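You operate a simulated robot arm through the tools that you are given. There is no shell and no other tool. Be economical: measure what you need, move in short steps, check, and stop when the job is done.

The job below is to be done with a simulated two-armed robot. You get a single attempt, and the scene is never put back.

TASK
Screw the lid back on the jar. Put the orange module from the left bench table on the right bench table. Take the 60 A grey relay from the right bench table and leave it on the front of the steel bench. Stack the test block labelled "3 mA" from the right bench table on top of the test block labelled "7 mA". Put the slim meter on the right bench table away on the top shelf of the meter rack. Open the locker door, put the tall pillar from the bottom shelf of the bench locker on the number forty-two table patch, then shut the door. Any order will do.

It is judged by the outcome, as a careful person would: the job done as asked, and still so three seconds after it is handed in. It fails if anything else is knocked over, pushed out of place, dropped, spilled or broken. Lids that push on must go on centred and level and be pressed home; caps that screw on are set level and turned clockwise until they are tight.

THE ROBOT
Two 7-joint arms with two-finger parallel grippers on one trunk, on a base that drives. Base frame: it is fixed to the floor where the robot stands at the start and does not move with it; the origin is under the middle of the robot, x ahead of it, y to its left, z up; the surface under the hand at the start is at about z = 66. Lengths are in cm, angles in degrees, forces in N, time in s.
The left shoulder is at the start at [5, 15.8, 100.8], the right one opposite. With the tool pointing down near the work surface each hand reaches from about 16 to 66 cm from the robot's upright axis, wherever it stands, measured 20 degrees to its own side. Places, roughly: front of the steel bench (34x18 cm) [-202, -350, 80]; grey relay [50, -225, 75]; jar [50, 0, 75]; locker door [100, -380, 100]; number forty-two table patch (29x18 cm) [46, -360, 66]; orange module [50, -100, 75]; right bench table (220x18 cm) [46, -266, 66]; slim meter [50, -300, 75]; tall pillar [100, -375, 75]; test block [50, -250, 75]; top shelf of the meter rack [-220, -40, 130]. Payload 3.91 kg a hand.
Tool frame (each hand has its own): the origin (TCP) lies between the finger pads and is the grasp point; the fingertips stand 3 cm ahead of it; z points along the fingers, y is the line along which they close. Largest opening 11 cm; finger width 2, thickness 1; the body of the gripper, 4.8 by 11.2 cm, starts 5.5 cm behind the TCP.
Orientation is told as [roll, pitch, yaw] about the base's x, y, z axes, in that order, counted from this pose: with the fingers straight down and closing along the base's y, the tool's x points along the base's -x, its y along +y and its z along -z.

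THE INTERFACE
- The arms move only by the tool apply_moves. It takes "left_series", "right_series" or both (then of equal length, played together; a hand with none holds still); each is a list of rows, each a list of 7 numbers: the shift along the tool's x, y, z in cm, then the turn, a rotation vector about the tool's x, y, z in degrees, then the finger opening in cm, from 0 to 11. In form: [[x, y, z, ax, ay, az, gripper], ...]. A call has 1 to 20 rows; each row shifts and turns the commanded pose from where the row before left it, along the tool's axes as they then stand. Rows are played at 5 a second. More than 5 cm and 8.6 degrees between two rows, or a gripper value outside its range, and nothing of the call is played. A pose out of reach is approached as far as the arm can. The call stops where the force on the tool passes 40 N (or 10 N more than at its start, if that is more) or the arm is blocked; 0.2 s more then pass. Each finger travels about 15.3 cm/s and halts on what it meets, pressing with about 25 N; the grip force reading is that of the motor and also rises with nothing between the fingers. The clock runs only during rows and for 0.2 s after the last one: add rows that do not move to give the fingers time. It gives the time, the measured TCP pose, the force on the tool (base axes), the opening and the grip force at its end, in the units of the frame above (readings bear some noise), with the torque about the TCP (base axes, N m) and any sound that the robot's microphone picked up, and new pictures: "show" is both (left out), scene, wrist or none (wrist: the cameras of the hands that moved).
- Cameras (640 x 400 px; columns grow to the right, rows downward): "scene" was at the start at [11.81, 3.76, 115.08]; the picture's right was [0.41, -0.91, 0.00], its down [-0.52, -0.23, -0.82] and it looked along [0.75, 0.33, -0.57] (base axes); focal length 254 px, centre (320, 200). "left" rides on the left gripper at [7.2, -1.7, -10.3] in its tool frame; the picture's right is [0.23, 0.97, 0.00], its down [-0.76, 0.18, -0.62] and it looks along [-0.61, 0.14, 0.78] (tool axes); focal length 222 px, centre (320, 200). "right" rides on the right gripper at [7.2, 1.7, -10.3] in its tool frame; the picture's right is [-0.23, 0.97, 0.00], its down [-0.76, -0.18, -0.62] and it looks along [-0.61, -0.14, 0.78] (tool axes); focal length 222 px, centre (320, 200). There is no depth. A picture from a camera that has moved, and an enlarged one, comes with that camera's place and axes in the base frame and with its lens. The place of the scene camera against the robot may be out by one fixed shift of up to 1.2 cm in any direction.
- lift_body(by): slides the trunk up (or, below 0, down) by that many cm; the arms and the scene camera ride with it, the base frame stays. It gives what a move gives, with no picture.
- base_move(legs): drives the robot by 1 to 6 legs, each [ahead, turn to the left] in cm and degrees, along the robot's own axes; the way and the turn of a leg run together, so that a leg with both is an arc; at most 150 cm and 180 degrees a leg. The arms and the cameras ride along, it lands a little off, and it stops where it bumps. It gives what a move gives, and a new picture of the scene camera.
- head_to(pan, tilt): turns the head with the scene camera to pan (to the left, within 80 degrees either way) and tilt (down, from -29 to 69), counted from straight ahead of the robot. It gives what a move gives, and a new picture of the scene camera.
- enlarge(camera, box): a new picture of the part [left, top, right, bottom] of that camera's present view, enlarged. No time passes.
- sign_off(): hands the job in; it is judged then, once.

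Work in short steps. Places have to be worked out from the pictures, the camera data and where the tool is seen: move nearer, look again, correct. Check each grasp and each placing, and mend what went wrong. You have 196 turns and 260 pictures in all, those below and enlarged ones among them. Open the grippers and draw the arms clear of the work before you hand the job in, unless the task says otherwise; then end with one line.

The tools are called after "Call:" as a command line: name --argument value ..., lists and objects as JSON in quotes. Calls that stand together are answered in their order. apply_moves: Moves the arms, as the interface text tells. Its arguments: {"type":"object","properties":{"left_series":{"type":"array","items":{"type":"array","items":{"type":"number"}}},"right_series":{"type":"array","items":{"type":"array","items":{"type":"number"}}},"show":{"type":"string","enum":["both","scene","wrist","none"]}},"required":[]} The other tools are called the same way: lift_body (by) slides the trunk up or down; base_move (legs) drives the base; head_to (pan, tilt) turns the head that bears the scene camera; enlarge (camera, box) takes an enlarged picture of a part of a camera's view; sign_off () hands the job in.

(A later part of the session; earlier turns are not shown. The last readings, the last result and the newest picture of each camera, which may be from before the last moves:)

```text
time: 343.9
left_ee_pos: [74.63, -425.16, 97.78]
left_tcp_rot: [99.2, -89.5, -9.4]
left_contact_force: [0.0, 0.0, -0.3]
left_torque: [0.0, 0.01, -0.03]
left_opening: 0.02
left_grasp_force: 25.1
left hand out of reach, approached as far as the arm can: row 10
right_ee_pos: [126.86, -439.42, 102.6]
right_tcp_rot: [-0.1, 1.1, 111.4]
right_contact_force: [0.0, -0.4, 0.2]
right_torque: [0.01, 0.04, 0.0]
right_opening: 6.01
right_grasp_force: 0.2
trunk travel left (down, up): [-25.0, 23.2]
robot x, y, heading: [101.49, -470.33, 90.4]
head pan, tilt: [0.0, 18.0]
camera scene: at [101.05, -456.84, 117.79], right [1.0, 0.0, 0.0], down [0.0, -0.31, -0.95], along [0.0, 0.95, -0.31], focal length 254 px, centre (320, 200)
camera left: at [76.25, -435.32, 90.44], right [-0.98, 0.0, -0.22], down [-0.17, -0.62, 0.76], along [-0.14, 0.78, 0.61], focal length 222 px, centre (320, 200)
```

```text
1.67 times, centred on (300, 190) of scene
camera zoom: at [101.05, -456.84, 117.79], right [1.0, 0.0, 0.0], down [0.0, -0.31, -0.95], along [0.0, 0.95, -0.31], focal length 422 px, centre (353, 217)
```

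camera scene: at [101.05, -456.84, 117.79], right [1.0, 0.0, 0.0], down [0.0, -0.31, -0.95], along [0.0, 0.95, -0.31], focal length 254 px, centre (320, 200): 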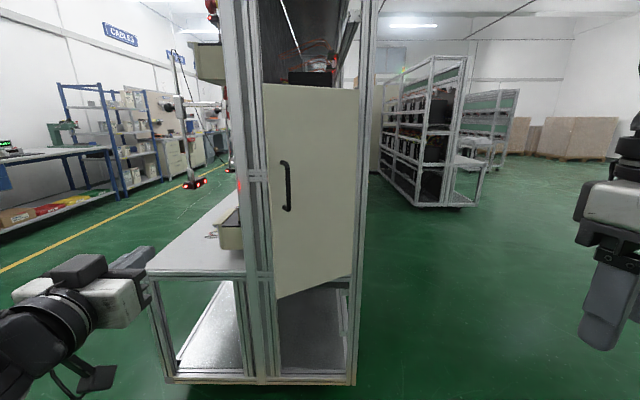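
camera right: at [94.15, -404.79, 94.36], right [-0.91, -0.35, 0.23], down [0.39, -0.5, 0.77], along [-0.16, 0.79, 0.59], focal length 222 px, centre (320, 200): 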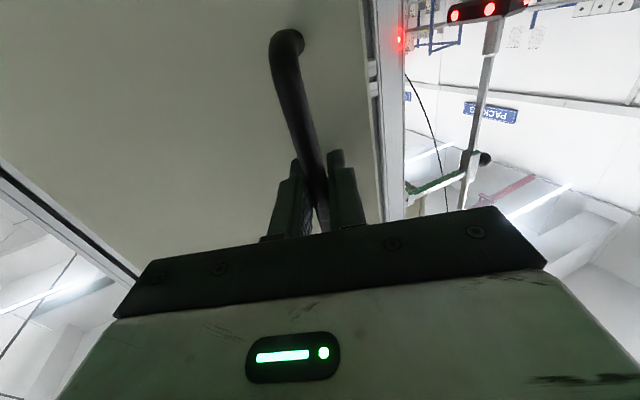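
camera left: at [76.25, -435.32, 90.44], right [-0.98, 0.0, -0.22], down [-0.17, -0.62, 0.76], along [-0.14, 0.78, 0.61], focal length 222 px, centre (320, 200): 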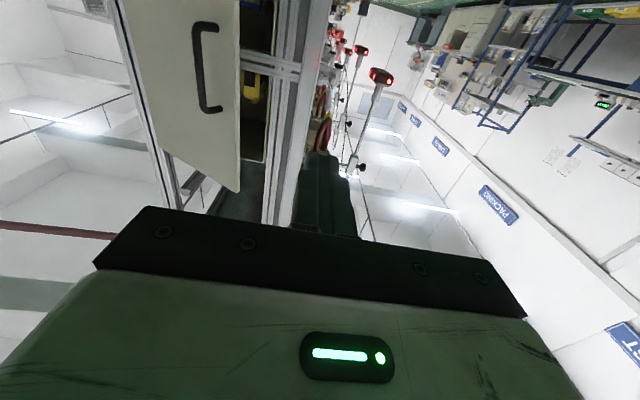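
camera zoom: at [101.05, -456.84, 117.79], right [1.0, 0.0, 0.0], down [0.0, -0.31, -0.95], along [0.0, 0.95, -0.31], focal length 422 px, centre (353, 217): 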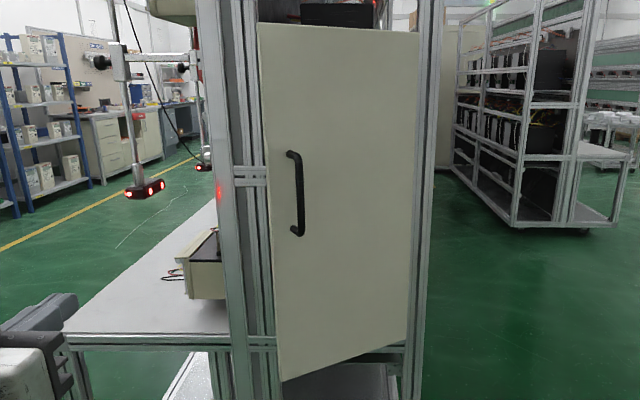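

Door edge at about [88, -393]; post at x ≈ 83. I drive 12 cm closer and bring the closed left fingers to the gap.

Call:
base_move --legs '[[12, 0]]'

Call:
apply_moves --left_series '[[0, -3.2, 0, 0, 0, 0, 0], [0, -3.2, 0, 0, 0, 0, 0], [0, -3.2, 0, 0, 0, 0, 0], [0, 0, 3.5, 0, 0, 0, 0], [0, 0, 3.5, 0, 0, 0, 0], [0, 0, 3.5, 0, 0, 0, 0], [0, 0, 3.5, 0, 0, 0, 0], [0, 0, 0, 0, 0, 0, 0]]'

```text
time: 345.2
left_ee_pos: [74.52, -413.1, 97.71]
left_tcp_rot: [84.9, -89.5, 5.2]
left_contact_force: [-0.7, -0.2, 0.2]
left_torque: [-0.01, -0.02, 0.0]
left_opening: 0.01
left_grasp_force: 24.8
right_ee_pos: [126.86, -427.43, 102.55]
right_tcp_rot: [-0.1, 1.0, 111.4]
right_contact_force: [0.0, -0.4, -0.3]
right_torque: [0.01, 0.04, 0.0]
right_opening: 6.0
right_grasp_force: 0.1
trunk travel left (down, up): [-25.0, 23.2]
robot x, y, heading: [101.1, -458.27, 90.5]
head pan, tilt: [0.0, 18.0]
camera scene: at [100.99, -444.78, 117.78], right [1.0, 0.01, 0.0], down [0.0, -0.31, -0.95], along [0.0, 0.95, -0.31], focal length 254 px, centre (320, 200)
```

scene: 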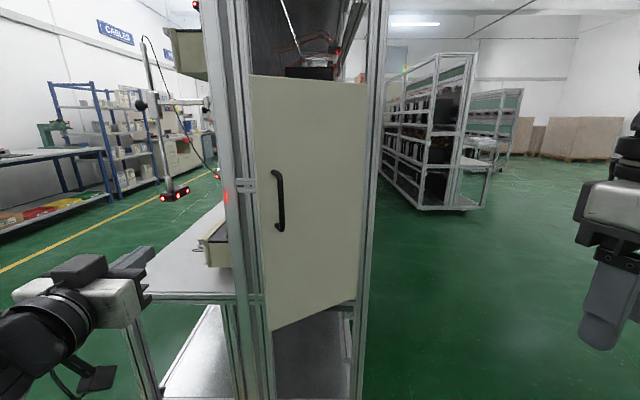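

```text
time: 347.0
left_ee_pos: [84.13, -398.54, 97.47]
left_tcp_rot: [88.4, -89.5, 1.6]
left_contact_force: [0.5, -0.8, -0.4]
left_torque: [0.0, 0.02, 0.02]
left_opening: 0.01
left_grasp_force: 24.7
left hand out of reach, approached as far as the arm can: row 1
right_ee_pos: [126.86, -427.41, 102.68]
right_tcp_rot: [-0.1, 0.9, 111.5]
right_contact_force: [-0.8, 0.9, -0.1]
right_torque: [-0.02, 0.02, 0.0]
right_opening: 6.0
right_grasp_force: 0.0
trunk travel left (down, up): [-25.0, 23.2]
robot x, y, heading: [101.45, -458.33, 90.3]
head pan, tilt: [0.0, 18.0]
camera scene: at [100.99, -444.79, 117.79], right [1.0, 0.01, 0.0], down [0.0, -0.31, -0.95], along [-0.01, 0.95, -0.31], focal length 254 px, centre (320, 200)
camera left: at [85.83, -408.8, 90.22], right [-0.98, 0.0, -0.22], down [-0.17, -0.62, 0.76], along [-0.14, 0.78, 0.61], focal length 222 px, centre (320, 200)
```

scene: 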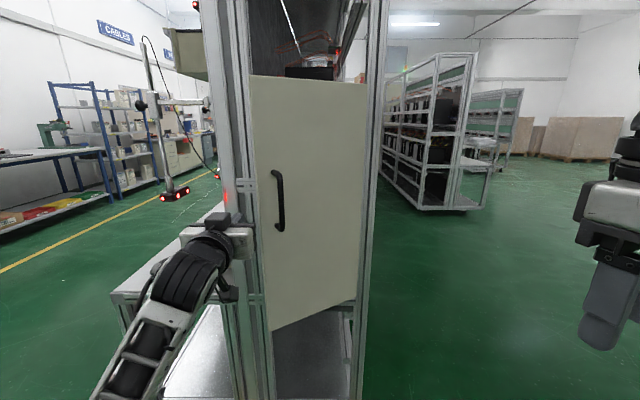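
left: 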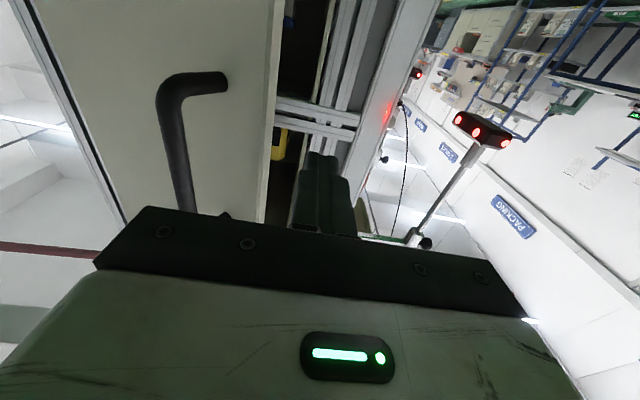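

Fingers are just left of the door edge. I go 6 cm deeper and then push the door to the right step by step.

Call:
apply_moves --left_series '[[0, 0, 2, 0, 0, 0, 0], [0, 0, 2, 0, 0, 0, 0], [0, 0, 2, 0, 0, 0, 0], [0, -1.5, 0.5, 0, 0, 0, 0], [0, -2, 0, 0, 0, 0, 0], [0, -2, 0, 0, 0, 0, 0], [0, -2, 0, 0, 0, 0, 0], [0, -2, 0, 0, 0, 0, 0], [0, 0, 0, 0, 0, 0, 0]]'

```text
time: 348.3
left_ee_pos: [86.2, -392.21, 97.39]
left_tcp_rot: [70.0, -89.7, 22.0]
left_contact_force: [-9.2, -4.7, 0.7]
left_torque: [0.06, -0.13, -0.24]
left_opening: 0.0
left_grasp_force: 25.1
right_ee_pos: [126.63, -427.4, 102.53]
right_tcp_rot: [-0.1, 1.0, 111.8]
right_contact_force: [0.3, 0.7, 0.1]
right_torque: [-0.04, 0.03, -0.02]
right_opening: 6.0
right_grasp_force: 0.1
trunk travel left (down, up): [-25.0, 23.2]
robot x, y, heading: [101.19, -458.37, 90.6]
head pan, tilt: [0.0, 18.0]
stopped in row 6 (left hand): the force on the tool passed its limit at 53 N (the readings are from after the stop); the commanded pose is now the measured one
camera scene: at [100.87, -444.84, 117.79], right [1.0, 0.01, 0.0], down [0.0, -0.31, -0.95], along [-0.01, 0.95, -0.31], focal length 254 px, centre (320, 200)
camera left: at [88.19, -402.3, 90.23], right [-0.97, -0.04, -0.22], down [-0.15, -0.63, 0.76], along [-0.16, 0.78, 0.61], focal length 222 px, centre (320, 200)
```

scene: 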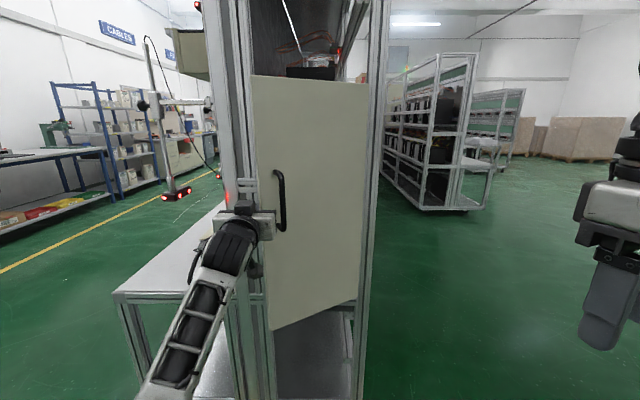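
left: 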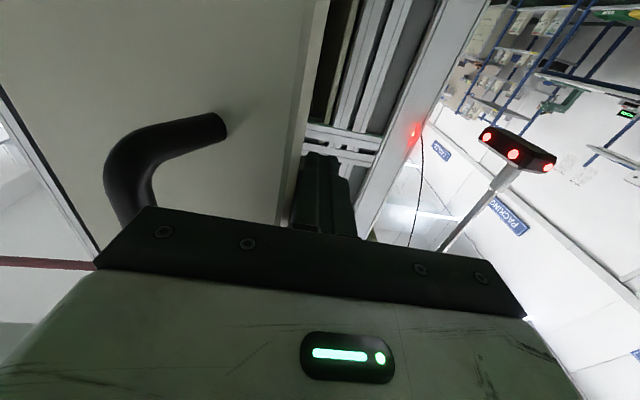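

Pushing straight sideways wedges on the edge. I back off, roll the hand so it is thin in the gap, and angle it ~40° so the fingers hook behind the door's inner face.

Call:
apply_moves --left_series '[[0, 2, 0, 0, 0, 0, 0], [0, 2, -3, 0, 0, 0, 0], [0, 0, -4, 0, 0, 0, 0], [0, 0, 0, 0, 0, 8.2, 0], [0, 0, 0, 0, 0, 8.2, 0], [0, 0, 0, 0, 0, 8.2, 0], [0, 0, 0, 0, 0, 8.2, 0], [0, 0, 0, 0, 0, 8.2, 0], [0, 0, 0, 0, 0, 8.2, 0], [0, 0, 0, 0, 0, 8.2, 0], [0, 0, 0, 0, 0, 8.2, 0], [0, 0, 0, 0, 0, 8.2, 0], [0, 0, 0, 0, 0, 8.2, 0], [0, 0, 0, 0, 0, 8.2, 0], [0, 0, 0, 0, -8, 0, 0], [0, 0, 0, 0, -8, 0, 0], [0, 0, 0, 0, -8, 0, 0], [0, 0, 0, 0, -8, 0, 0], [0, 0, 0, 0, -8, 0, 0], [0, 0, 0, 0, 0, 0, 0]]'

```text
time: 352.5
left_ee_pos: [82.78, -399.07, 97.56]
left_tcp_rot: [89.5, 0.4, -38.3]
left_contact_force: [-0.3, -0.2, 0.6]
left_torque: [0.02, -0.03, 0.01]
left_opening: 0.0
left_grasp_force: 25.3
right_ee_pos: [126.59, -427.37, 102.57]
right_tcp_rot: [-0.1, 0.9, 111.7]
right_contact_force: [0.1, -0.6, 0.8]
right_torque: [0.0, 0.01, -0.01]
right_opening: 6.0
right_grasp_force: 0.1
trunk travel left (down, up): [-25.0, 23.2]
robot x, y, heading: [101.31, -458.4, 90.5]
head pan, tilt: [0.0, 18.0]
camera scene: at [100.91, -444.83, 117.79], right [1.0, 0.01, 0.0], down [0.0, -0.31, -0.95], along [-0.01, 0.95, -0.31], focal length 254 px, centre (320, 200)
camera left: at [70.64, -402.68, 95.96], right [-0.17, 0.14, 0.98], down [0.21, -0.96, 0.18], along [0.96, 0.24, 0.13], focal length 222 px, centre (320, 200)
```

scene: 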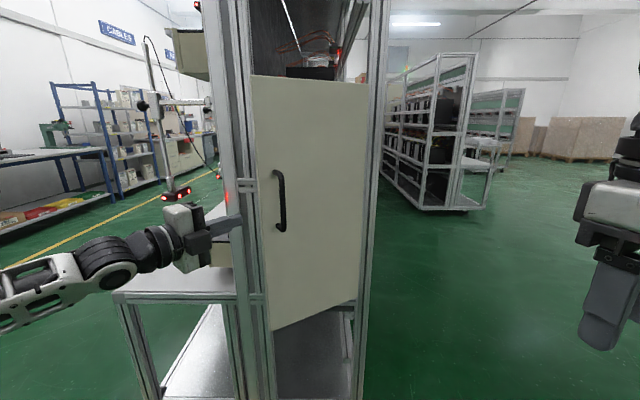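
left: 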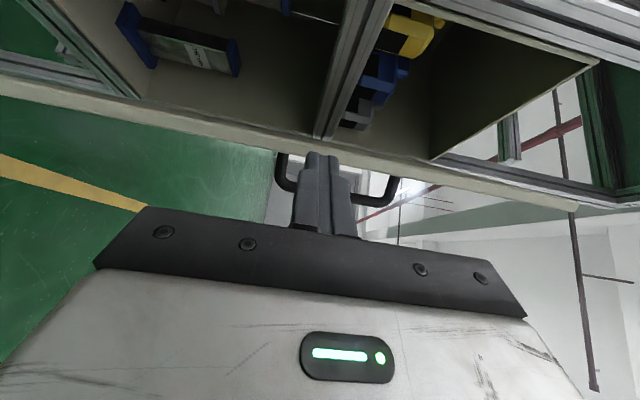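

The angled view shows the interior and the door edge. I shift +y 5 cm past the edge, then slide in behind the door.

Call:
apply_moves --left_series '[[1.55, 0, 1.95, 0, 0, 0, 0], [1.55, 0, 1.95, 0, 0, 0, 0], [0, 0, 2, 0, 0, 0, 0], [0, 0, 2, 0, 0, 0, 0], [0, 0, 2, 0, 0, 0, 0], [0, 0, 0, 0, 0, 0, 0]]'

```text
time: 353.9
left_ee_pos: [86.47, -389.59, 97.51]
left_tcp_rot: [89.5, 0.3, -38.3]
left_contact_force: [-0.5, 0.5, 0.8]
left_torque: [-0.05, 0.01, -0.01]
left_opening: 0.0
left_grasp_force: 24.8
right_ee_pos: [126.7, -427.44, 102.69]
right_tcp_rot: [-0.1, 0.9, 111.7]
right_contact_force: [-0.5, 0.6, -0.8]
right_torque: [0.01, 0.02, -0.02]
right_opening: 5.99
right_grasp_force: 0.0
trunk travel left (down, up): [-25.0, 23.2]
robot x, y, heading: [101.16, -458.43, 90.5]
head pan, tilt: [0.0, 18.0]
camera scene: at [100.91, -444.81, 117.79], right [1.0, 0.01, 0.0], down [0.0, -0.31, -0.95], along [-0.01, 0.95, -0.31], focal length 254 px, centre (320, 200)
camera left: at [74.41, -392.97, 95.85], right [-0.17, 0.14, 0.98], down [0.21, -0.96, 0.18], along [0.96, 0.24, 0.13], focal length 222 px, centre (320, 200)
```

scene: 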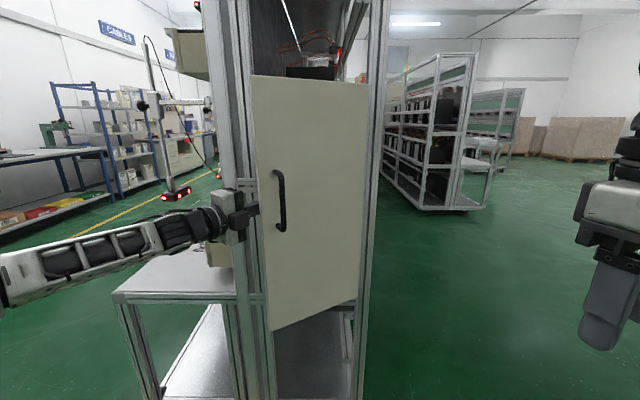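
left: 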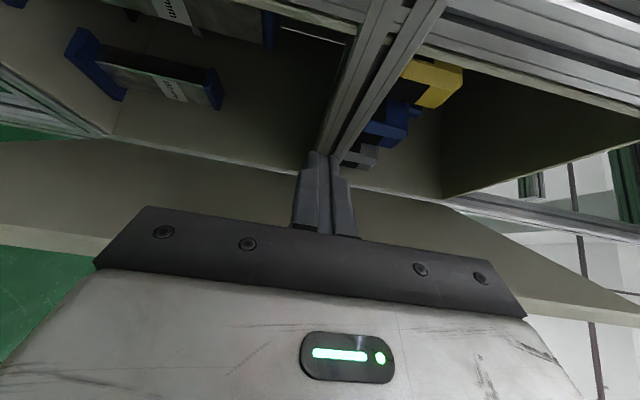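

The fingers are behind the inner face. I sweep the door open along its arc.

Call:
apply_moves --left_series '[[0, 0, 1.5, 0, 0, 0, 0], [-1.88, 0, -1.28, 0, 0, 0, 0], [-1.98, 0, -1.11, 0, 0, 0, 0], [-2.07, 0, -0.93, 0, 0, 0, 0], [-2.14, 0, -0.74, 0, 0, 0, 0], [-2.2, 0, -0.56, 0, 0, 0, 0], [-2.24, 0, -0.36, 0, 0, 0, 0], [0, 0, 0, 0, 0, 0, 0]]'

```text
time: 355.7
left_ee_pos: [94.02, -400.05, 97.3]
left_tcp_rot: [89.4, 0.3, -38.4]
left_contact_force: [-0.2, 0.1, 1.6]
left_torque: [-0.02, -0.02, 0.0]
left_opening: 0.0
left_grasp_force: 24.5
right_ee_pos: [126.61, -427.31, 102.74]
right_tcp_rot: [-0.1, 0.8, 111.8]
right_contact_force: [0.4, 0.0, 1.0]
right_torque: [-0.02, 0.01, 0.0]
right_opening: 5.99
right_grasp_force: 0.1
trunk travel left (down, up): [-25.0, 23.2]
robot x, y, heading: [101.18, -458.19, 90.4]
head pan, tilt: [0.0, 18.0]
camera scene: at [100.91, -444.82, 117.79], right [1.0, 0.01, 0.0], down [0.0, -0.31, -0.95], along [-0.01, 0.95, -0.31], focal length 254 px, centre (320, 200)
camera left: at [81.88, -403.54, 95.76], right [-0.17, 0.14, 0.98], down [0.21, -0.96, 0.18], along [0.96, 0.24, 0.13], focal length 222 px, centre (320, 200)
```

scene: 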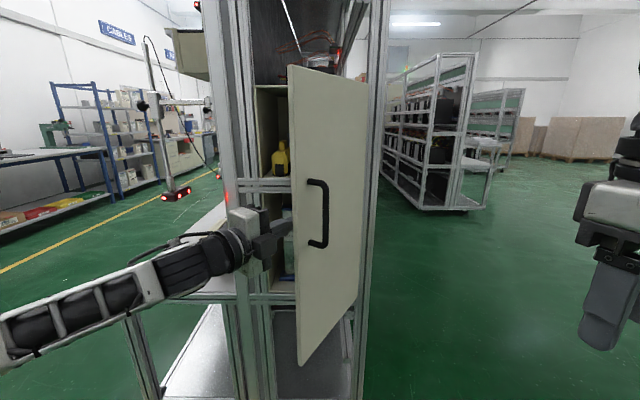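
left: 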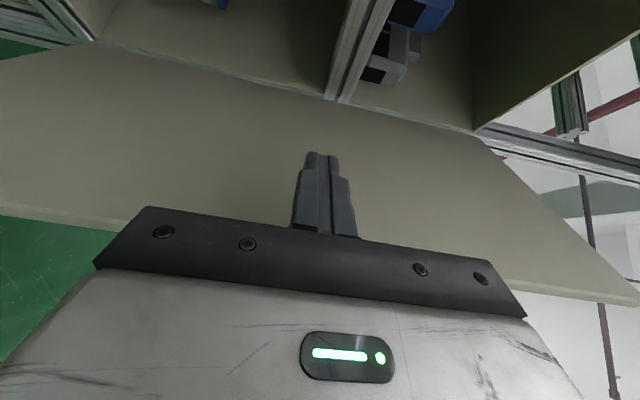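

The door swings freely, now ~50°. I continue the sweep to about 90°.

Call:
apply_moves --left_series '[[-2.26, 0, -0.17, 0, 0, 0, 0], [-2.27, 0, 0.03, 0, 0, 0, 0], [-2.26, 0, 0.23, 0, 0, 0, 0], [-2.23, 0, 0.42, 0, 0, 0, 0], [-2.19, 0, 0.62, 0, 0, 0, 0], [-2.12, 0, 0.81, 0, 0, 0, 0], [-2.05, 0, 0.99, 0, 0, 0, 0], [-1.95, 0, 1.16, 0, 0, 0, 0], [0, 0, 0, 0, 0, 0, 0]]'

```text
time: 357.7
left_ee_pos: [110.31, -407.63, 97.29]
left_tcp_rot: [89.5, 0.3, -38.5]
left_contact_force: [0.7, -0.4, 0.0]
left_torque: [0.01, -0.03, -0.01]
left_opening: 0.0
left_grasp_force: 25.1
right_ee_pos: [126.47, -427.35, 102.49]
right_tcp_rot: [-0.1, 0.8, 111.7]
right_contact_force: [-0.3, 0.9, 0.5]
right_torque: [-0.02, -0.02, -0.01]
right_opening: 5.99
right_grasp_force: 0.0
trunk travel left (down, up): [-25.0, 23.2]
robot x, y, heading: [101.4, -458.61, 90.3]
head pan, tilt: [0.0, 18.0]
camera scene: at [100.91, -444.82, 117.79], right [1.0, 0.01, 0.0], down [0.0, -0.31, -0.95], along [-0.01, 0.95, -0.31], focal length 254 px, centre (320, 200)
camera left: at [98.22, -411.12, 95.75], right [-0.17, 0.15, 0.98], down [0.21, -0.96, 0.18], along [0.96, 0.24, 0.13], focal length 222 px, centre (320, 200)
```

scene: 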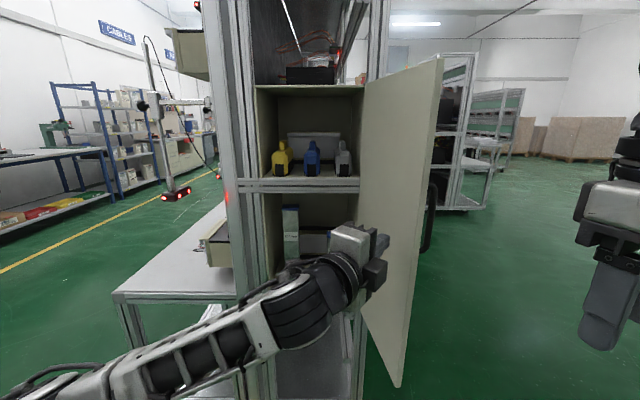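
left: 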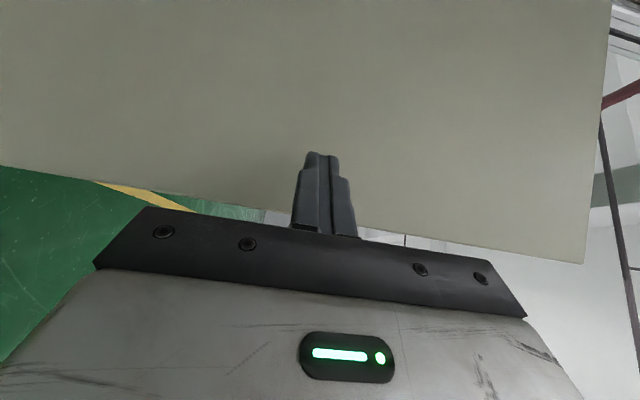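

Door is open ~90°. I withdraw the left hand to see the bottom shelf.

Call:
apply_moves --left_series '[[2.2, 0, -3.9, 0, 0, 0, 0], [2.2, 0, -3.9, 0, 0, 0, 0], [2.2, 0, -3.9, 0, 0, 0, 0], [2.2, 0, -3.9, 0, 0, 0, 0], [2.2, 0, -3.9, 0, 0, 0, 0], [2.2, 0, -3.9, 0, 0, 0, 0], [2.2, 0, -2, 0, 0, 0, 0]]' --show "none"

Call:
head_to --pan 0 --tilt 25

Call:
enlarge --camera "scene" --box '[240, 80, 400, 260]'

```text
time: 359.3
left_ee_pos: [82.62, -417.75, 97.63]
left_tcp_rot: [89.6, 0.6, -38.7]
left_contact_force: [-0.2, -0.7, -3.5]
left_torque: [0.19, -0.12, 0.03]
left_opening: 0.02
left_grasp_force: 24.6
right_ee_pos: [126.71, -427.48, 102.58]
right_tcp_rot: [0.0, 0.9, 111.6]
right_contact_force: [0.4, 0.0, -0.4]
right_torque: [0.03, 0.0, -0.04]
right_opening: 6.0
right_grasp_force: 0.2
trunk travel left (down, up): [-25.0, 23.2]
robot x, y, heading: [101.22, -458.31, 90.7]
head pan, tilt: [0.0, 18.0]
```

```text
time: 359.9
left_ee_pos: [82.5, -417.63, 97.96]
left_tcp_rot: [89.9, 0.8, -38.4]
left_contact_force: [0.1, 0.5, 0.0]
left_torque: [-0.02, 0.03, 0.01]
left_opening: 0.0
left_grasp_force: 24.8
right_ee_pos: [126.58, -427.33, 102.57]
right_tcp_rot: [-0.2, 0.8, 111.7]
right_contact_force: [-0.9, 0.3, -0.4]
right_torque: [-0.01, -0.03, -0.01]
right_opening: 6.0
right_grasp_force: 0.0
trunk travel left (down, up): [-25.0, 23.2]
robot x, y, heading: [101.4, -458.33, 90.4]
head pan, tilt: [0.0, 25.0]
camera scene: at [100.91, -444.93, 116.66], right [1.0, 0.01, 0.0], down [0.0, -0.42, -0.91], along [-0.01, 0.91, -0.42], focal length 254 px, centre (320, 200)
```

scene: 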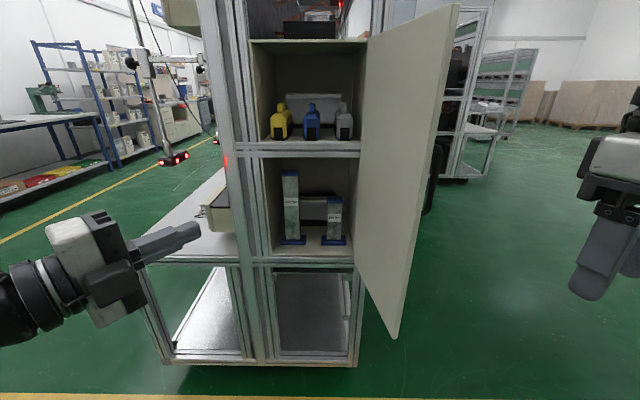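

```text
2.22 times, centred on (320, 170) of scene
camera zoom: at [100.91, -444.93, 116.66], right [1.0, 0.01, 0.0], down [0.0, -0.42, -0.91], along [-0.01, 0.91, -0.42], focal length 563 px, centre (320, 267)
```

zoom: 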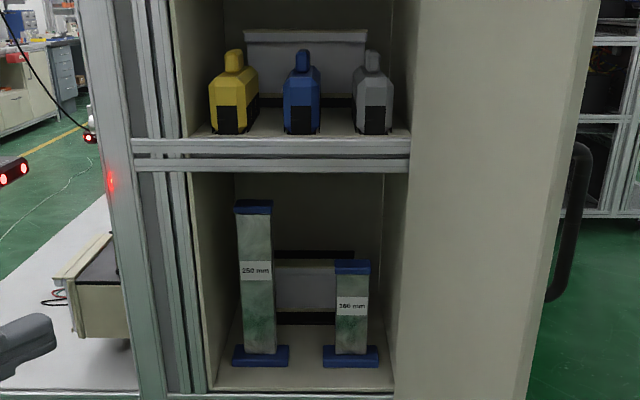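

Bottom shelf holds the tall "250 mm" pillar at left (≈[91.4, -371], base z ≈ 67) and a short 160 mm one at right. I turn the left hand back to level, pointing straight in.

Call:
apply_moves --left_series '[[0, 0, 0, 0, 7.7, 0, 3], [0, 0, 0, 0, 7.7, 0, 7], [0, 0, 0, 0, 7.7, 0, 7], [0, 0, 0, 0, 7.7, 0, 7], [0, 0, 0, 0, 7.7, 0, 7], [0, 0, 0, 0, 0, -8.18, 7], [0, 0, 0, 0, 0, -8.18, 7], [0, 0, 0, 0, 0, -8.18, 7], [0, 0, 0, 0, 0, -8.18, 7], [0, 0, 0, 0, 0, -8.18, 7], [0, 0, 0, 0, 0, -8.18, 7], [0, 0, 0, 0, 0, -8.18, 7], [0, 0, 0, 0, 0, -8.18, 7], [0, 0, 0, 0, 0, -8.18, 7], [0, 0, 0, 0, 0, -8.18, 7], [0, 0, 0, 0, 0, -8.18, 7], [0, 0, 0, 0, 0, 0, 7]]'

```text
time: 363.5
left_ee_pos: [81.44, -412.99, 96.71]
left_tcp_rot: [66.1, -89.5, 24.0]
left_contact_force: [-0.4, -0.2, -0.3]
left_torque: [0.0, 0.01, 0.01]
left_opening: 6.99
left_grasp_force: 0.0
left hand out of reach, approached as far as the arm can: row 1, 2, 3, 4
right_ee_pos: [126.55, -427.4, 102.62]
right_tcp_rot: [0.0, 0.8, 111.6]
right_contact_force: [0.5, -0.5, 0.3]
right_torque: [0.02, -0.02, 0.0]
right_opening: 6.01
right_grasp_force: 0.0
trunk travel left (down, up): [-25.0, 23.2]
robot x, y, heading: [101.43, -458.34, 90.4]
head pan, tilt: [0.0, 25.0]
camera scene: at [100.91, -444.93, 116.65], right [1.0, 0.01, 0.0], down [0.0, -0.42, -0.91], along [-0.01, 0.91, -0.42], focal length 254 px, centre (320, 200)
camera left: at [83.06, -423.24, 89.49], right [-0.98, 0.0, -0.22], down [-0.17, -0.62, 0.77], along [-0.14, 0.78, 0.61], focal length 222 px, centre (320, 200)
```

scene: 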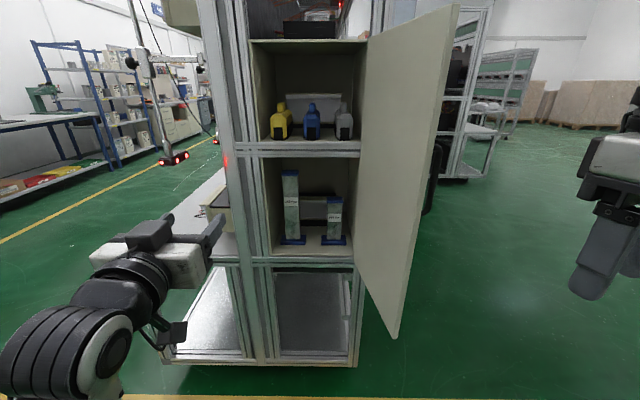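
left: 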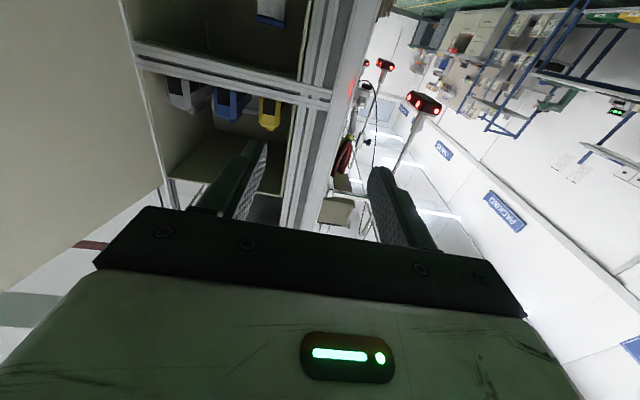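

I move the left hand in front of the tall pillar at mid-height.

Call:
apply_moves --left_series '[[3.3, -2, 1.5, 0, 0, 0, 7], [3.3, -2, 1.5, 0, 0, 0, 7], [3.3, -2, 1.5, 0, 0, 0, 7], [3.3, -2, 1.5, 0, 0, 0, 7], [3.3, -2, 1.5, 0, 0, 0, 7], [0, 0, 0, 0, 0, 0, 7]]'

Call:
enlarge --camera "scene" --box '[220, 140, 380, 260]'

```text
time: 364.6
left_ee_pos: [85.44, -406.72, 83.49]
left_tcp_rot: [98.1, -78.5, -7.5]
left_contact_force: [0.6, 1.0, -0.2]
left_torque: [-0.01, -0.01, 0.0]
left_opening: 6.99
left_grasp_force: 0.1
right_ee_pos: [126.67, -427.35, 102.66]
right_tcp_rot: [-0.1, 0.9, 111.7]
right_contact_force: [-0.2, 0.0, 0.4]
right_torque: [0.06, -0.01, -0.01]
right_opening: 5.99
right_grasp_force: 0.1
trunk travel left (down, up): [-25.0, 23.2]
robot x, y, heading: [101.15, -458.42, 90.6]
head pan, tilt: [0.0, 25.0]
stopped in row 5 (left hand): the arm was blocked; the commanded pose is now the measured one
camera scene: at [100.91, -444.95, 116.66], right [1.0, 0.01, 0.0], down [0.0, -0.42, -0.91], along [-0.01, 0.91, -0.42], focal length 254 px, centre (320, 200)
camera left: at [85.79, -416.66, 75.78], right [-1.0, -0.01, -0.03], down [-0.02, -0.65, 0.76], along [-0.03, 0.76, 0.64], focal length 222 px, centre (320, 200)
```

scene: 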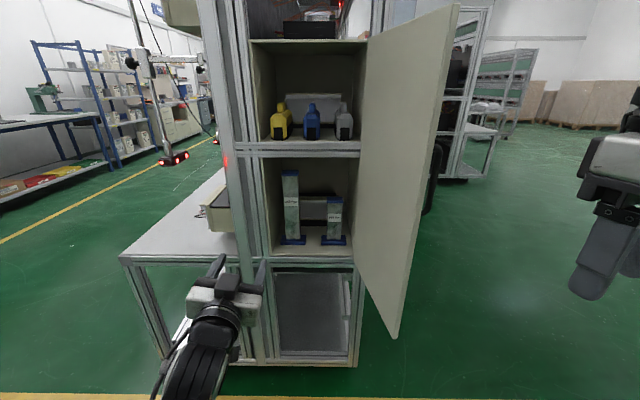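
left: 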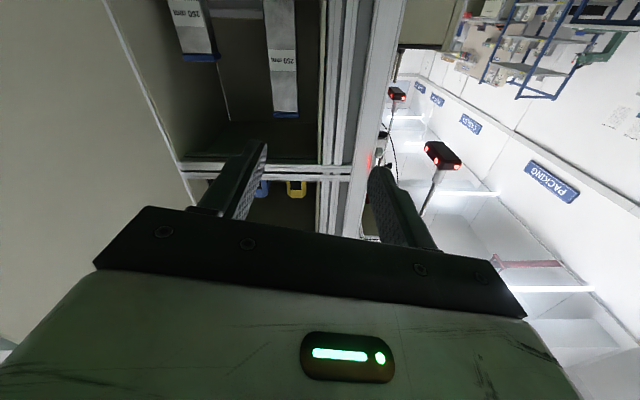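

```text
3.33 times, centred on (300, 200) of scene
camera zoom: at [100.91, -444.95, 116.66], right [1.0, 0.01, 0.0], down [0.0, -0.42, -0.91], along [-0.01, 0.91, -0.42], focal length 845 px, centre (387, 200)
```

zoom: 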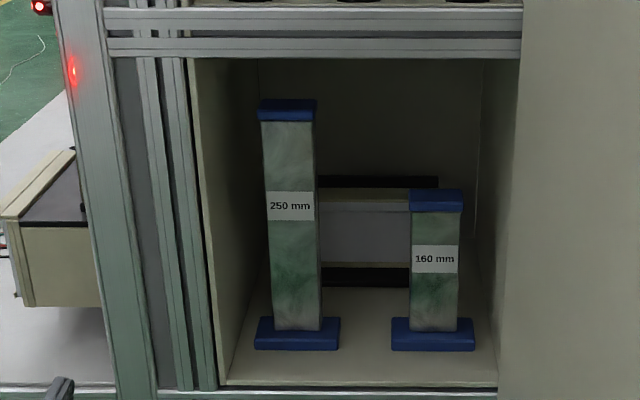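

The arm is cramped that low; I lower the trunk 17 cm so the hand works level with the shoulder.

Call:
lift_body --by -17

Call:
apply_moves --left_series '[[-3, 0, 0, 0, 0, 0, 7], [-3, 0, 0, 0, 0, 0, 7], [-3, 0, 0, 0, -3.8, 0, 7], [-3, 0, 0, 0, -3.8, 0, 7], [-2, 0, 0, 0, -3.8, 0, 7], [0, 0, 0, 0, 0, 0, 7]]' --show "wrist"

```text
time: 366.7
left_ee_pos: [85.17, -406.52, 77.92]
left_tcp_rot: [98.3, -78.7, -7.1]
left_contact_force: [-0.4, 0.5, 0.2]
left_torque: [-0.02, -0.02, 0.04]
left_opening: 6.99
left_grasp_force: 0.0
right_ee_pos: [126.57, -427.34, 97.07]
right_tcp_rot: [-0.1, 1.0, 111.7]
right_contact_force: [-0.1, 0.9, 0.2]
right_torque: [0.01, 0.0, 0.01]
right_opening: 6.0
right_grasp_force: 0.1
trunk travel left (down, up): [-18.5, 29.7]
robot x, y, heading: [101.25, -458.04, 90.7]
head pan, tilt: [0.0, 25.0]
stopped: the arm was blocked; the commanded pose is now the measured one
```

```text
time: 367.6
left_ee_pos: [85.33, -408.47, 78.95]
left_tcp_rot: [75.0, -74.3, 15.5]
left_contact_force: [0.5, 0.0, 1.0]
left_torque: [-0.02, -0.01, 0.05]
left_opening: 7.0
left_grasp_force: 0.0
right_ee_pos: [126.69, -427.41, 97.11]
right_tcp_rot: [-0.1, 1.0, 111.6]
right_contact_force: [0.4, 0.5, -0.1]
right_torque: [0.0, -0.02, 0.0]
right_opening: 6.0
right_grasp_force: 0.1
trunk travel left (down, up): [-18.5, 29.7]
robot x, y, heading: [101.13, -458.02, 90.3]
head pan, tilt: [0.0, 25.0]
stopped in row 4 (left hand): the arm was blocked; the commanded pose is now the measured one
camera left: at [85.29, -419.13, 72.2], right [-1.0, -0.02, 0.03], down [0.04, -0.57, 0.82], along [0.0, 0.82, 0.57], focal length 222 px, centre (320, 200)
```

left: 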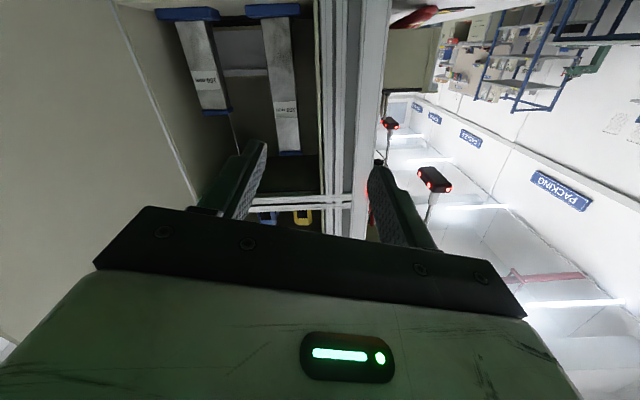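

Something blocks the left arm; I look at it with the head.

Call:
head_to --pan 45 --tilt 50

```text
time: 368.7
left_ee_pos: [85.51, -408.37, 78.94]
left_tcp_rot: [75.3, -74.3, 15.1]
left_contact_force: [-0.8, -0.5, -0.1]
left_torque: [-0.01, 0.01, -0.02]
left_opening: 7.01
left_grasp_force: 0.2
right_ee_pos: [126.69, -427.4, 97.16]
right_tcp_rot: [-0.1, 1.0, 111.6]
right_contact_force: [-0.4, 0.2, 0.1]
right_torque: [-0.01, 0.04, 0.0]
right_opening: 5.96
right_grasp_force: 0.1
trunk travel left (down, up): [-18.5, 29.7]
robot x, y, heading: [101.42, -458.51, 90.5]
head pan, tilt: [45.0, 50.0]
camera scene: at [95.49, -448.74, 107.39], right [0.7, 0.71, 0.0], down [0.55, -0.54, -0.64], along [-0.46, 0.45, -0.77], focal length 254 px, centre (320, 200)
```

scene: 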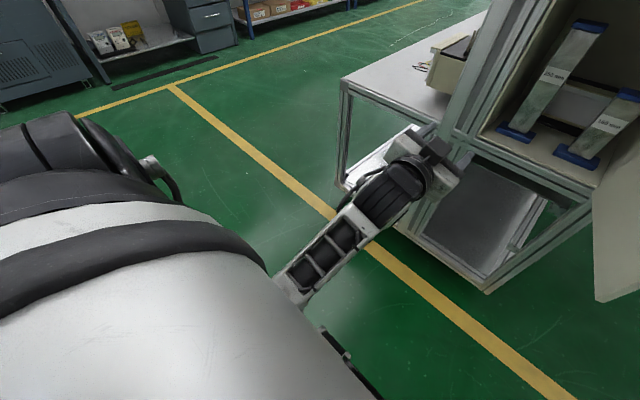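

The left elbow is jammed low near the base. I back away, restore the trunk, and fold the left arm; the right arm has a better posture for this.

Call:
base_move --legs '[[-25, 0]]'

Call:
lift_body --by 6.5

Call:
apply_moves --left_series '[[-2.5, 0, 0, 0, 0, 0, 7], [-2.5, 0, 0, 0, 0, 0, 7], [-2.5, 0, 0, 0, 0, 0, 7], [-2.5, 0, 0, 0, 0, 0, 7], [-2.5, 0, 0, 0, 0, 0, 7], [0, 0, 0, 0, 8.2, 0, 7], [0, 0, 0, 0, 8.2, 0, 7], [0, 0, 0, 0, 8.2, 0, 7], [0, 0, 0, 0, 8.2, 0, 7], [0, 0, 0, 0, 8.2, 0, 7], [0, 0, 0, 0, 8.2, 0, 7], [0, 0, 0, 0, 8.2, 0, 7], [0, 0, 0, 0, 8.2, 0, 7], [0, 0, 0, 0, 8.2, 0, 7]]' --show "scene"

```text
time: 370.5
left_ee_pos: [85.94, -433.55, 79.05]
left_tcp_rot: [75.5, -74.2, 14.6]
left_contact_force: [-0.8, 0.0, 0.5]
left_torque: [-0.02, 0.03, 0.02]
left_opening: 7.0
left_grasp_force: 0.0
right_ee_pos: [126.83, -452.56, 97.09]
right_tcp_rot: [0.0, 1.0, 111.4]
right_contact_force: [0.1, -0.1, -0.6]
right_torque: [-0.02, -0.03, -0.02]
right_opening: 6.01
right_grasp_force: 0.1
trunk travel left (down, up): [-18.5, 29.7]
robot x, y, heading: [101.37, -483.48, 90.1]
head pan, tilt: [45.0, 50.0]
camera scene: at [95.68, -473.84, 107.39], right [0.7, 0.71, 0.0], down [0.54, -0.54, -0.64], along [-0.46, 0.45, -0.77], focal length 254 px, centre (320, 200)
```

scene: 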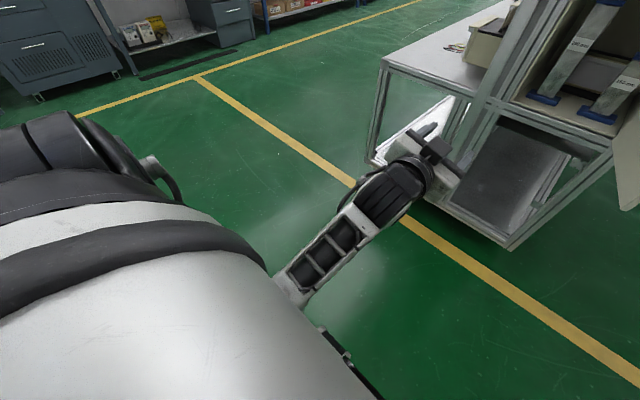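

```text
time: 371.6
left_ee_pos: [85.83, -433.43, 84.38]
left_tcp_rot: [75.6, -74.2, 14.5]
left_contact_force: [0.0, 0.3, -0.4]
left_torque: [-0.03, -0.01, 0.0]
left_opening: 7.01
left_grasp_force: 0.1
right_ee_pos: [126.98, -452.61, 102.52]
right_tcp_rot: [-0.1, 1.0, 111.4]
right_contact_force: [0.3, -0.4, -0.1]
right_torque: [0.02, -0.01, 0.01]
right_opening: 5.99
right_grasp_force: 0.1
trunk travel left (down, up): [-25.0, 23.2]
robot x, y, heading: [101.32, -483.56, 90.3]
head pan, tilt: [45.0, 50.0]
```

```text
time: 374.6
left_ee_pos: [87.34, -424.33, 91.59]
left_tcp_rot: [15.3, -11.8, 86.4]
left_contact_force: [-0.2, 0.9, -0.4]
left_torque: [-0.02, 0.02, 0.02]
left_opening: 6.98
left_grasp_force: 0.0
left hand out of reach, approached as far as the arm can: row 11, 12, 13, 14
right_ee_pos: [126.95, -452.65, 102.58]
right_tcp_rot: [-0.1, 1.0, 111.4]
right_contact_force: [0.5, -0.3, -1.0]
right_torque: [0.0, 0.0, -0.01]
right_opening: 6.01
right_grasp_force: 0.0
trunk travel left (down, up): [-25.0, 23.2]
robot x, y, heading: [101.76, -483.51, 90.1]
head pan, tilt: [45.0, 50.0]
camera scene: at [95.69, -473.84, 112.91], right [0.7, 0.71, 0.0], down [0.54, -0.54, -0.64], along [-0.46, 0.45, -0.77], focal length 254 px, centre (320, 200)
```

scene: 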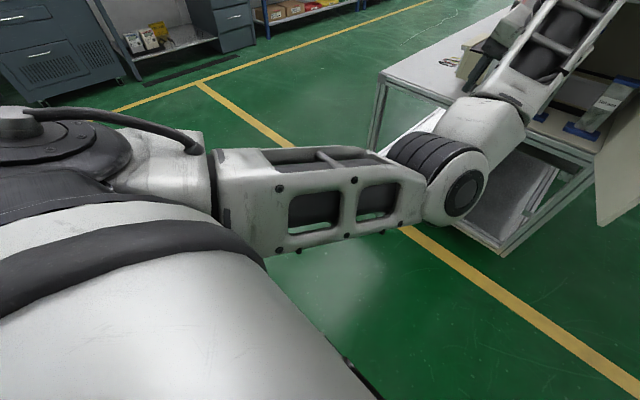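

The left arm has unfolded into another posture; I bring it back toward the body and level it.

Call:
apply_moves --left_series '[[3, 0.8, -1.1, 1.9, 1.5, 0, 5], [3, 0.8, -1.1, 1.9, 1.5, 0, 5], [3, 0.8, -1.1, 1.9, 1.5, 0, 5], [3, 0.8, -1.1, 1.9, 1.5, 0, 5], [3, 0.8, -1.1, 1.9, 1.5, 0, 5], [3, 0.8, -1.1, 1.9, 1.5, 0, 5], [3, 0.8, -1.1, 1.9, 1.5, 0, 5], [3, 0.8, -1.1, 1.9, 1.5, 0, 5], [0, 0, 0, 0, 0, 0, 5]]' --show "scene"

Call:
head_to --pan 0 --tilt 25

```text
time: 376.6
left_ee_pos: [73.61, -429.48, 94.73]
left_tcp_rot: [-0.1, 0.2, 88.0]
left_contact_force: [0.7, 0.7, 0.1]
left_torque: [0.04, 0.0, -0.04]
left_opening: 5.01
left_grasp_force: 0.0
left hand out of reach, approached as far as the arm can: row 1, 2, 3, 4, 5, 6, 7, 8
right_ee_pos: [126.9, -452.63, 102.58]
right_tcp_rot: [-0.2, 0.9, 111.5]
right_contact_force: [0.3, 0.3, -0.9]
right_torque: [0.01, 0.03, 0.01]
right_opening: 6.02
right_grasp_force: 0.1
trunk travel left (down, up): [-25.0, 23.2]
robot x, y, heading: [101.16, -483.37, 89.9]
head pan, tilt: [45.0, 50.0]
camera scene: at [95.68, -473.84, 112.91], right [0.7, 0.71, 0.0], down [0.54, -0.54, -0.64], along [-0.46, 0.45, -0.77], focal length 254 px, centre (320, 200)
```

scene: 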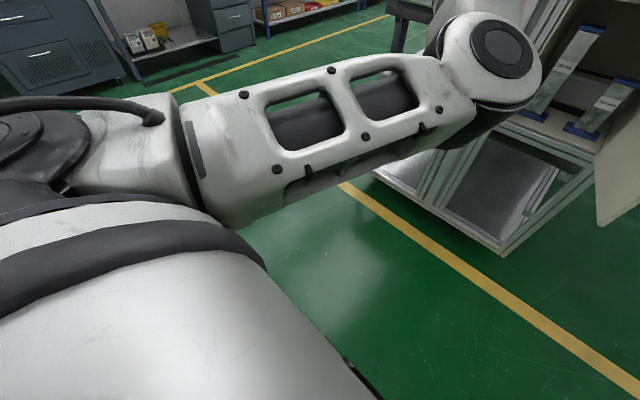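

```text
time: 377.7
left_ee_pos: [73.71, -429.37, 94.76]
left_tcp_rot: [0.1, 0.2, 88.0]
left_contact_force: [0.3, 0.0, 0.9]
left_torque: [-0.01, 0.0, -0.03]
left_opening: 4.99
left_grasp_force: 0.1
right_ee_pos: [127.08, -452.56, 102.63]
right_tcp_rot: [-0.1, 0.9, 111.4]
right_contact_force: [0.0, 0.4, 0.3]
right_torque: [-0.04, -0.01, -0.03]
right_opening: 6.02
right_grasp_force: 0.0
trunk travel left (down, up): [-25.0, 23.2]
robot x, y, heading: [101.37, -483.75, 89.9]
head pan, tilt: [0.0, 25.0]
camera scene: at [101.11, -470.05, 116.66], right [1.0, 0.0, 0.0], down [0.0, -0.42, -0.91], along [0.0, 0.91, -0.42], focal length 254 px, centre (320, 200)
```

scene: 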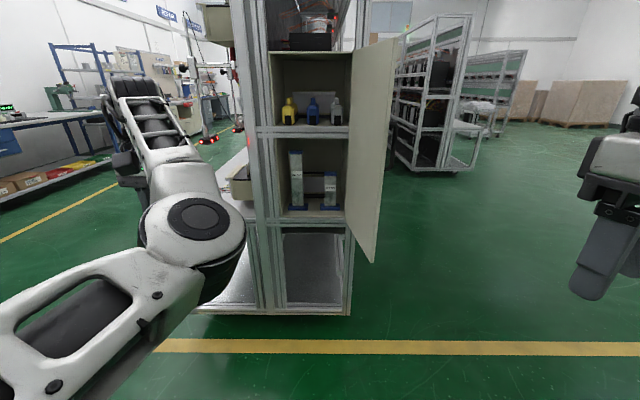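

Left arm is still extended; I try retracting it outward and up.

Call:
apply_moves --left_series '[[2, 2, -1.5, 0, 0, 0, 5], [2, 2, -1.5, 0, 0, 0, 5], [2, 2, -1.5, 0, 0, 0, 5], [2, 2, -1.5, 0, 0, 0, 5], [2, 2, -1.5, 0, 0, 0, 5], [3, 0, 0, 0, 0, 0, 5], [3, 0, 0, 0, 0, 0, 5], [3, 0, 0, 0, 0, 0, 5], [0, 0, 0, 0, 0, 0, 5]]' --show "scene"

```text
time: 379.7
left_ee_pos: [62.87, -448.15, 102.43]
left_tcp_rot: [0.0, 0.1, 88.0]
left_contact_force: [-0.1, -0.2, 0.6]
left_torque: [0.03, 0.0, 0.04]
left_opening: 5.01
left_grasp_force: 0.1
right_ee_pos: [126.96, -452.59, 102.59]
right_tcp_rot: [-0.1, 1.0, 111.3]
right_contact_force: [-0.6, -0.4, 0.1]
right_torque: [0.03, 0.0, -0.01]
right_opening: 6.01
right_grasp_force: 0.1
trunk travel left (down, up): [-25.0, 23.2]
robot x, y, heading: [101.53, -483.63, 90.3]
head pan, tilt: [0.0, 25.0]
camera scene: at [101.12, -470.05, 116.66], right [1.0, 0.0, 0.0], down [0.0, -0.42, -0.91], along [0.0, 0.91, -0.42], focal length 254 px, centre (320, 200)
```

scene: 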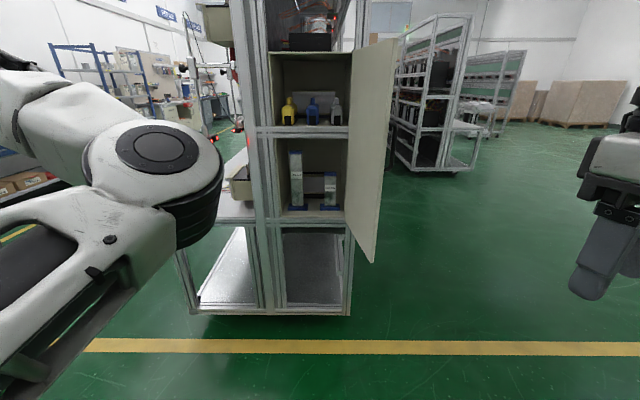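

Left arm is out of the way now. I shift the robot to x ≈ 82 in front of the locker.

Call:
base_move --legs '[[0, 90], [19, 0], [0, -90], [12, 0]]'

```text
time: 389.7
left_ee_pos: [44.59, -435.66, 102.36]
left_tcp_rot: [0.1, 0.1, 87.3]
left_contact_force: [0.9, 0.4, -1.3]
left_torque: [0.02, 0.05, 0.03]
left_opening: 5.02
left_grasp_force: 0.0
right_ee_pos: [108.46, -440.93, 102.55]
right_tcp_rot: [-0.1, 1.0, 110.7]
right_contact_force: [-0.6, 0.9, 0.1]
right_torque: [-0.01, 0.0, 0.04]
right_opening: 6.0
right_grasp_force: 0.1
trunk travel left (down, up): [-25.0, 23.2]
robot x, y, heading: [82.29, -471.43, 89.5]
head pan, tilt: [0.0, 25.0]
camera scene: at [82.4, -458.05, 116.66], right [1.0, -0.01, 0.0], down [0.0, -0.42, -0.91], along [0.01, 0.91, -0.42], focal length 254 px, centre (320, 200)
```

scene: 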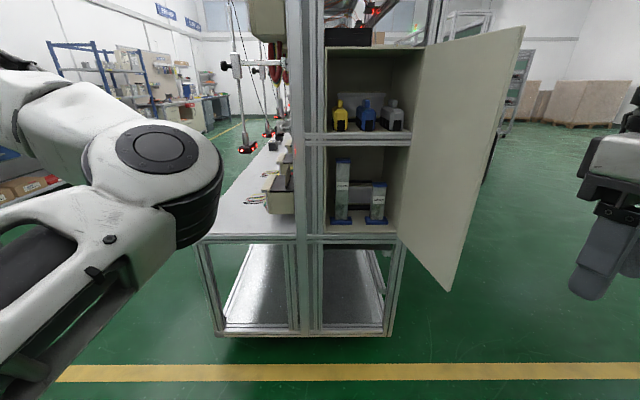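

I bring the right hand forward, square it, and turn it horizontal.

Call:
apply_moves --right_series '[[0, 0, 0, 0, 0, 7, 7], [0, 0, 0, 0, 0, 7, 7], [0, 0, 0, 0, 0, 6.7, 7], [-3.4, 2.6, 0, 0, 0, 0, 7], [-3.4, 2.6, 0, 0, 0, 0, 7], [-3.4, 2.6, 0, 0, 0, 0, 7], [-3.4, 2.6, 0, 0, 0, 0, 7], [-3.4, 2.6, 0, 0, 0, 0, 7], [-3.4, 2.6, 0, 0, 0, 0, 7], [0, 0, 0, 0, -8.18, 0, 7], [0, 0, 0, 0, -8.18, 0, 7], [0, 0, 0, 0, -8.18, 0, 7], [0, 0, 0, 0, -8.18, 0, 7], [0, 0, 0, 0, -8.18, 0, 7], [0, 0, 0, 0, -8.18, 0, 7], [0, 0, 0, 0, -8.18, 0, 7], [0, 0, 0, 0, -8.18, 0, 7], [0, 0, 0, 0, -8.18, 0, 7], [0, 0, 0, 0, -8.18, 0, 7], [0, 0, 0, 0, -8.18, 0, 7]]' --show "none"

Call:
lift_body --by -20

Call:
head_to --pan -10 --tilt 15

```text
time: 393.9
left_ee_pos: [44.51, -435.59, 102.43]
left_tcp_rot: [0.1, -0.1, 87.3]
left_contact_force: [0.7, -0.7, 0.3]
left_torque: [0.02, 0.0, 0.01]
left_opening: 5.01
left_grasp_force: 0.0
right_ee_pos: [92.82, -420.57, 102.3]
right_tcp_rot: [-24.5, -89.3, 114.7]
right_contact_force: [0.3, 0.0, -0.2]
right_torque: [-0.01, -0.04, 0.02]
right_opening: 7.0
right_grasp_force: 0.2
trunk travel left (down, up): [-25.0, 23.2]
robot x, y, heading: [82.59, -471.43, 89.5]
head pan, tilt: [0.0, 25.0]
```

```text
time: 396.1
left_ee_pos: [44.52, -435.7, 82.29]
left_tcp_rot: [0.0, 0.1, 87.2]
left_contact_force: [0.2, 0.2, 0.5]
left_torque: [-0.02, 0.0, -0.01]
left_opening: 5.01
left_grasp_force: 0.1
right_ee_pos: [92.99, -420.48, 82.09]
right_tcp_rot: [-23.6, -89.0, 113.4]
right_contact_force: [0.2, 0.1, -0.3]
right_torque: [0.0, 0.0, 0.01]
right_opening: 6.98
right_grasp_force: 0.1
trunk travel left (down, up): [-5.0, 43.2]
robot x, y, heading: [82.53, -471.85, 89.6]
head pan, tilt: [0.0, 25.0]
```

```text
time: 396.8
left_ee_pos: [44.56, -435.61, 82.27]
left_tcp_rot: [0.1, 0.0, 87.3]
left_contact_force: [0.3, 0.7, 0.2]
left_torque: [0.02, 0.01, -0.02]
left_opening: 4.99
left_grasp_force: 0.0
right_ee_pos: [92.85, -420.6, 82.05]
right_tcp_rot: [-23.5, -89.0, 113.5]
right_contact_force: [0.7, -1.1, 0.5]
right_torque: [0.0, -0.01, 0.0]
right_opening: 7.0
right_grasp_force: 0.0
trunk travel left (down, up): [-5.0, 43.2]
robot x, y, heading: [82.81, -471.82, 89.4]
head pan, tilt: [-10.0, 15.0]
camera scene: at [84.02, -458.1, 98.28], right [0.98, -0.18, 0.0], down [-0.05, -0.26, -0.97], along [0.18, 0.95, -0.26], focal length 254 px, centre (320, 200)
```

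scene: 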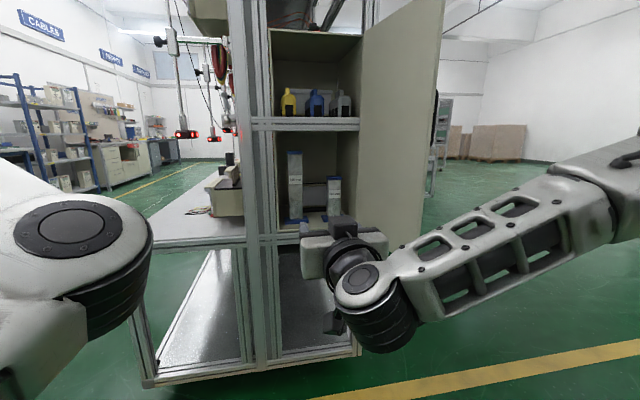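

Call:
enlarge --camera "scene" --box '[240, 130, 400, 250]'

Call:
enlarge --camera "right" --box '[120, 0, 520, 240]'

```text
3.33 times, centred on (320, 190) of scene
camera zoom: at [84.02, -458.1, 98.28], right [0.98, -0.18, 0.0], down [-0.05, -0.26, -0.97], along [0.18, 0.95, -0.26], focal length 845 px, centre (320, 233)
```

zoom: 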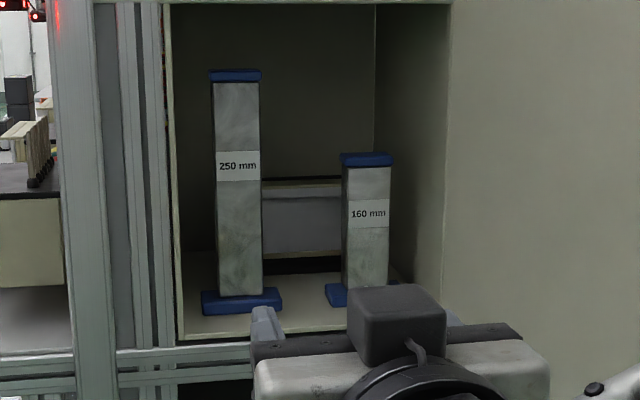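

```text
1.60 times, centred on (320, 120) of right
camera zoom: at [91.25, -431.02, 75.15], right [-0.98, 0.0, 0.22], down [0.17, -0.61, 0.77], along [0.14, 0.79, 0.6], focal length 355 px, centre (320, 328)
```

zoom: 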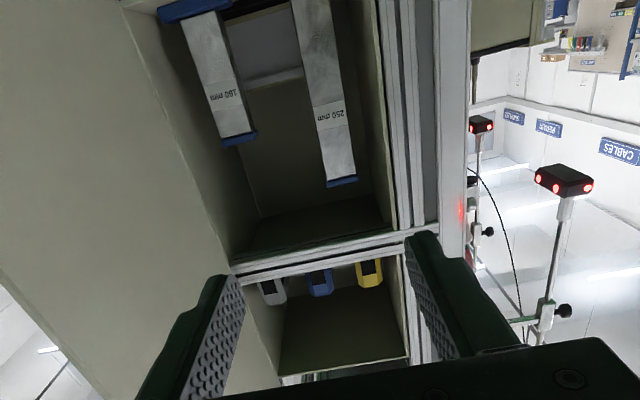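

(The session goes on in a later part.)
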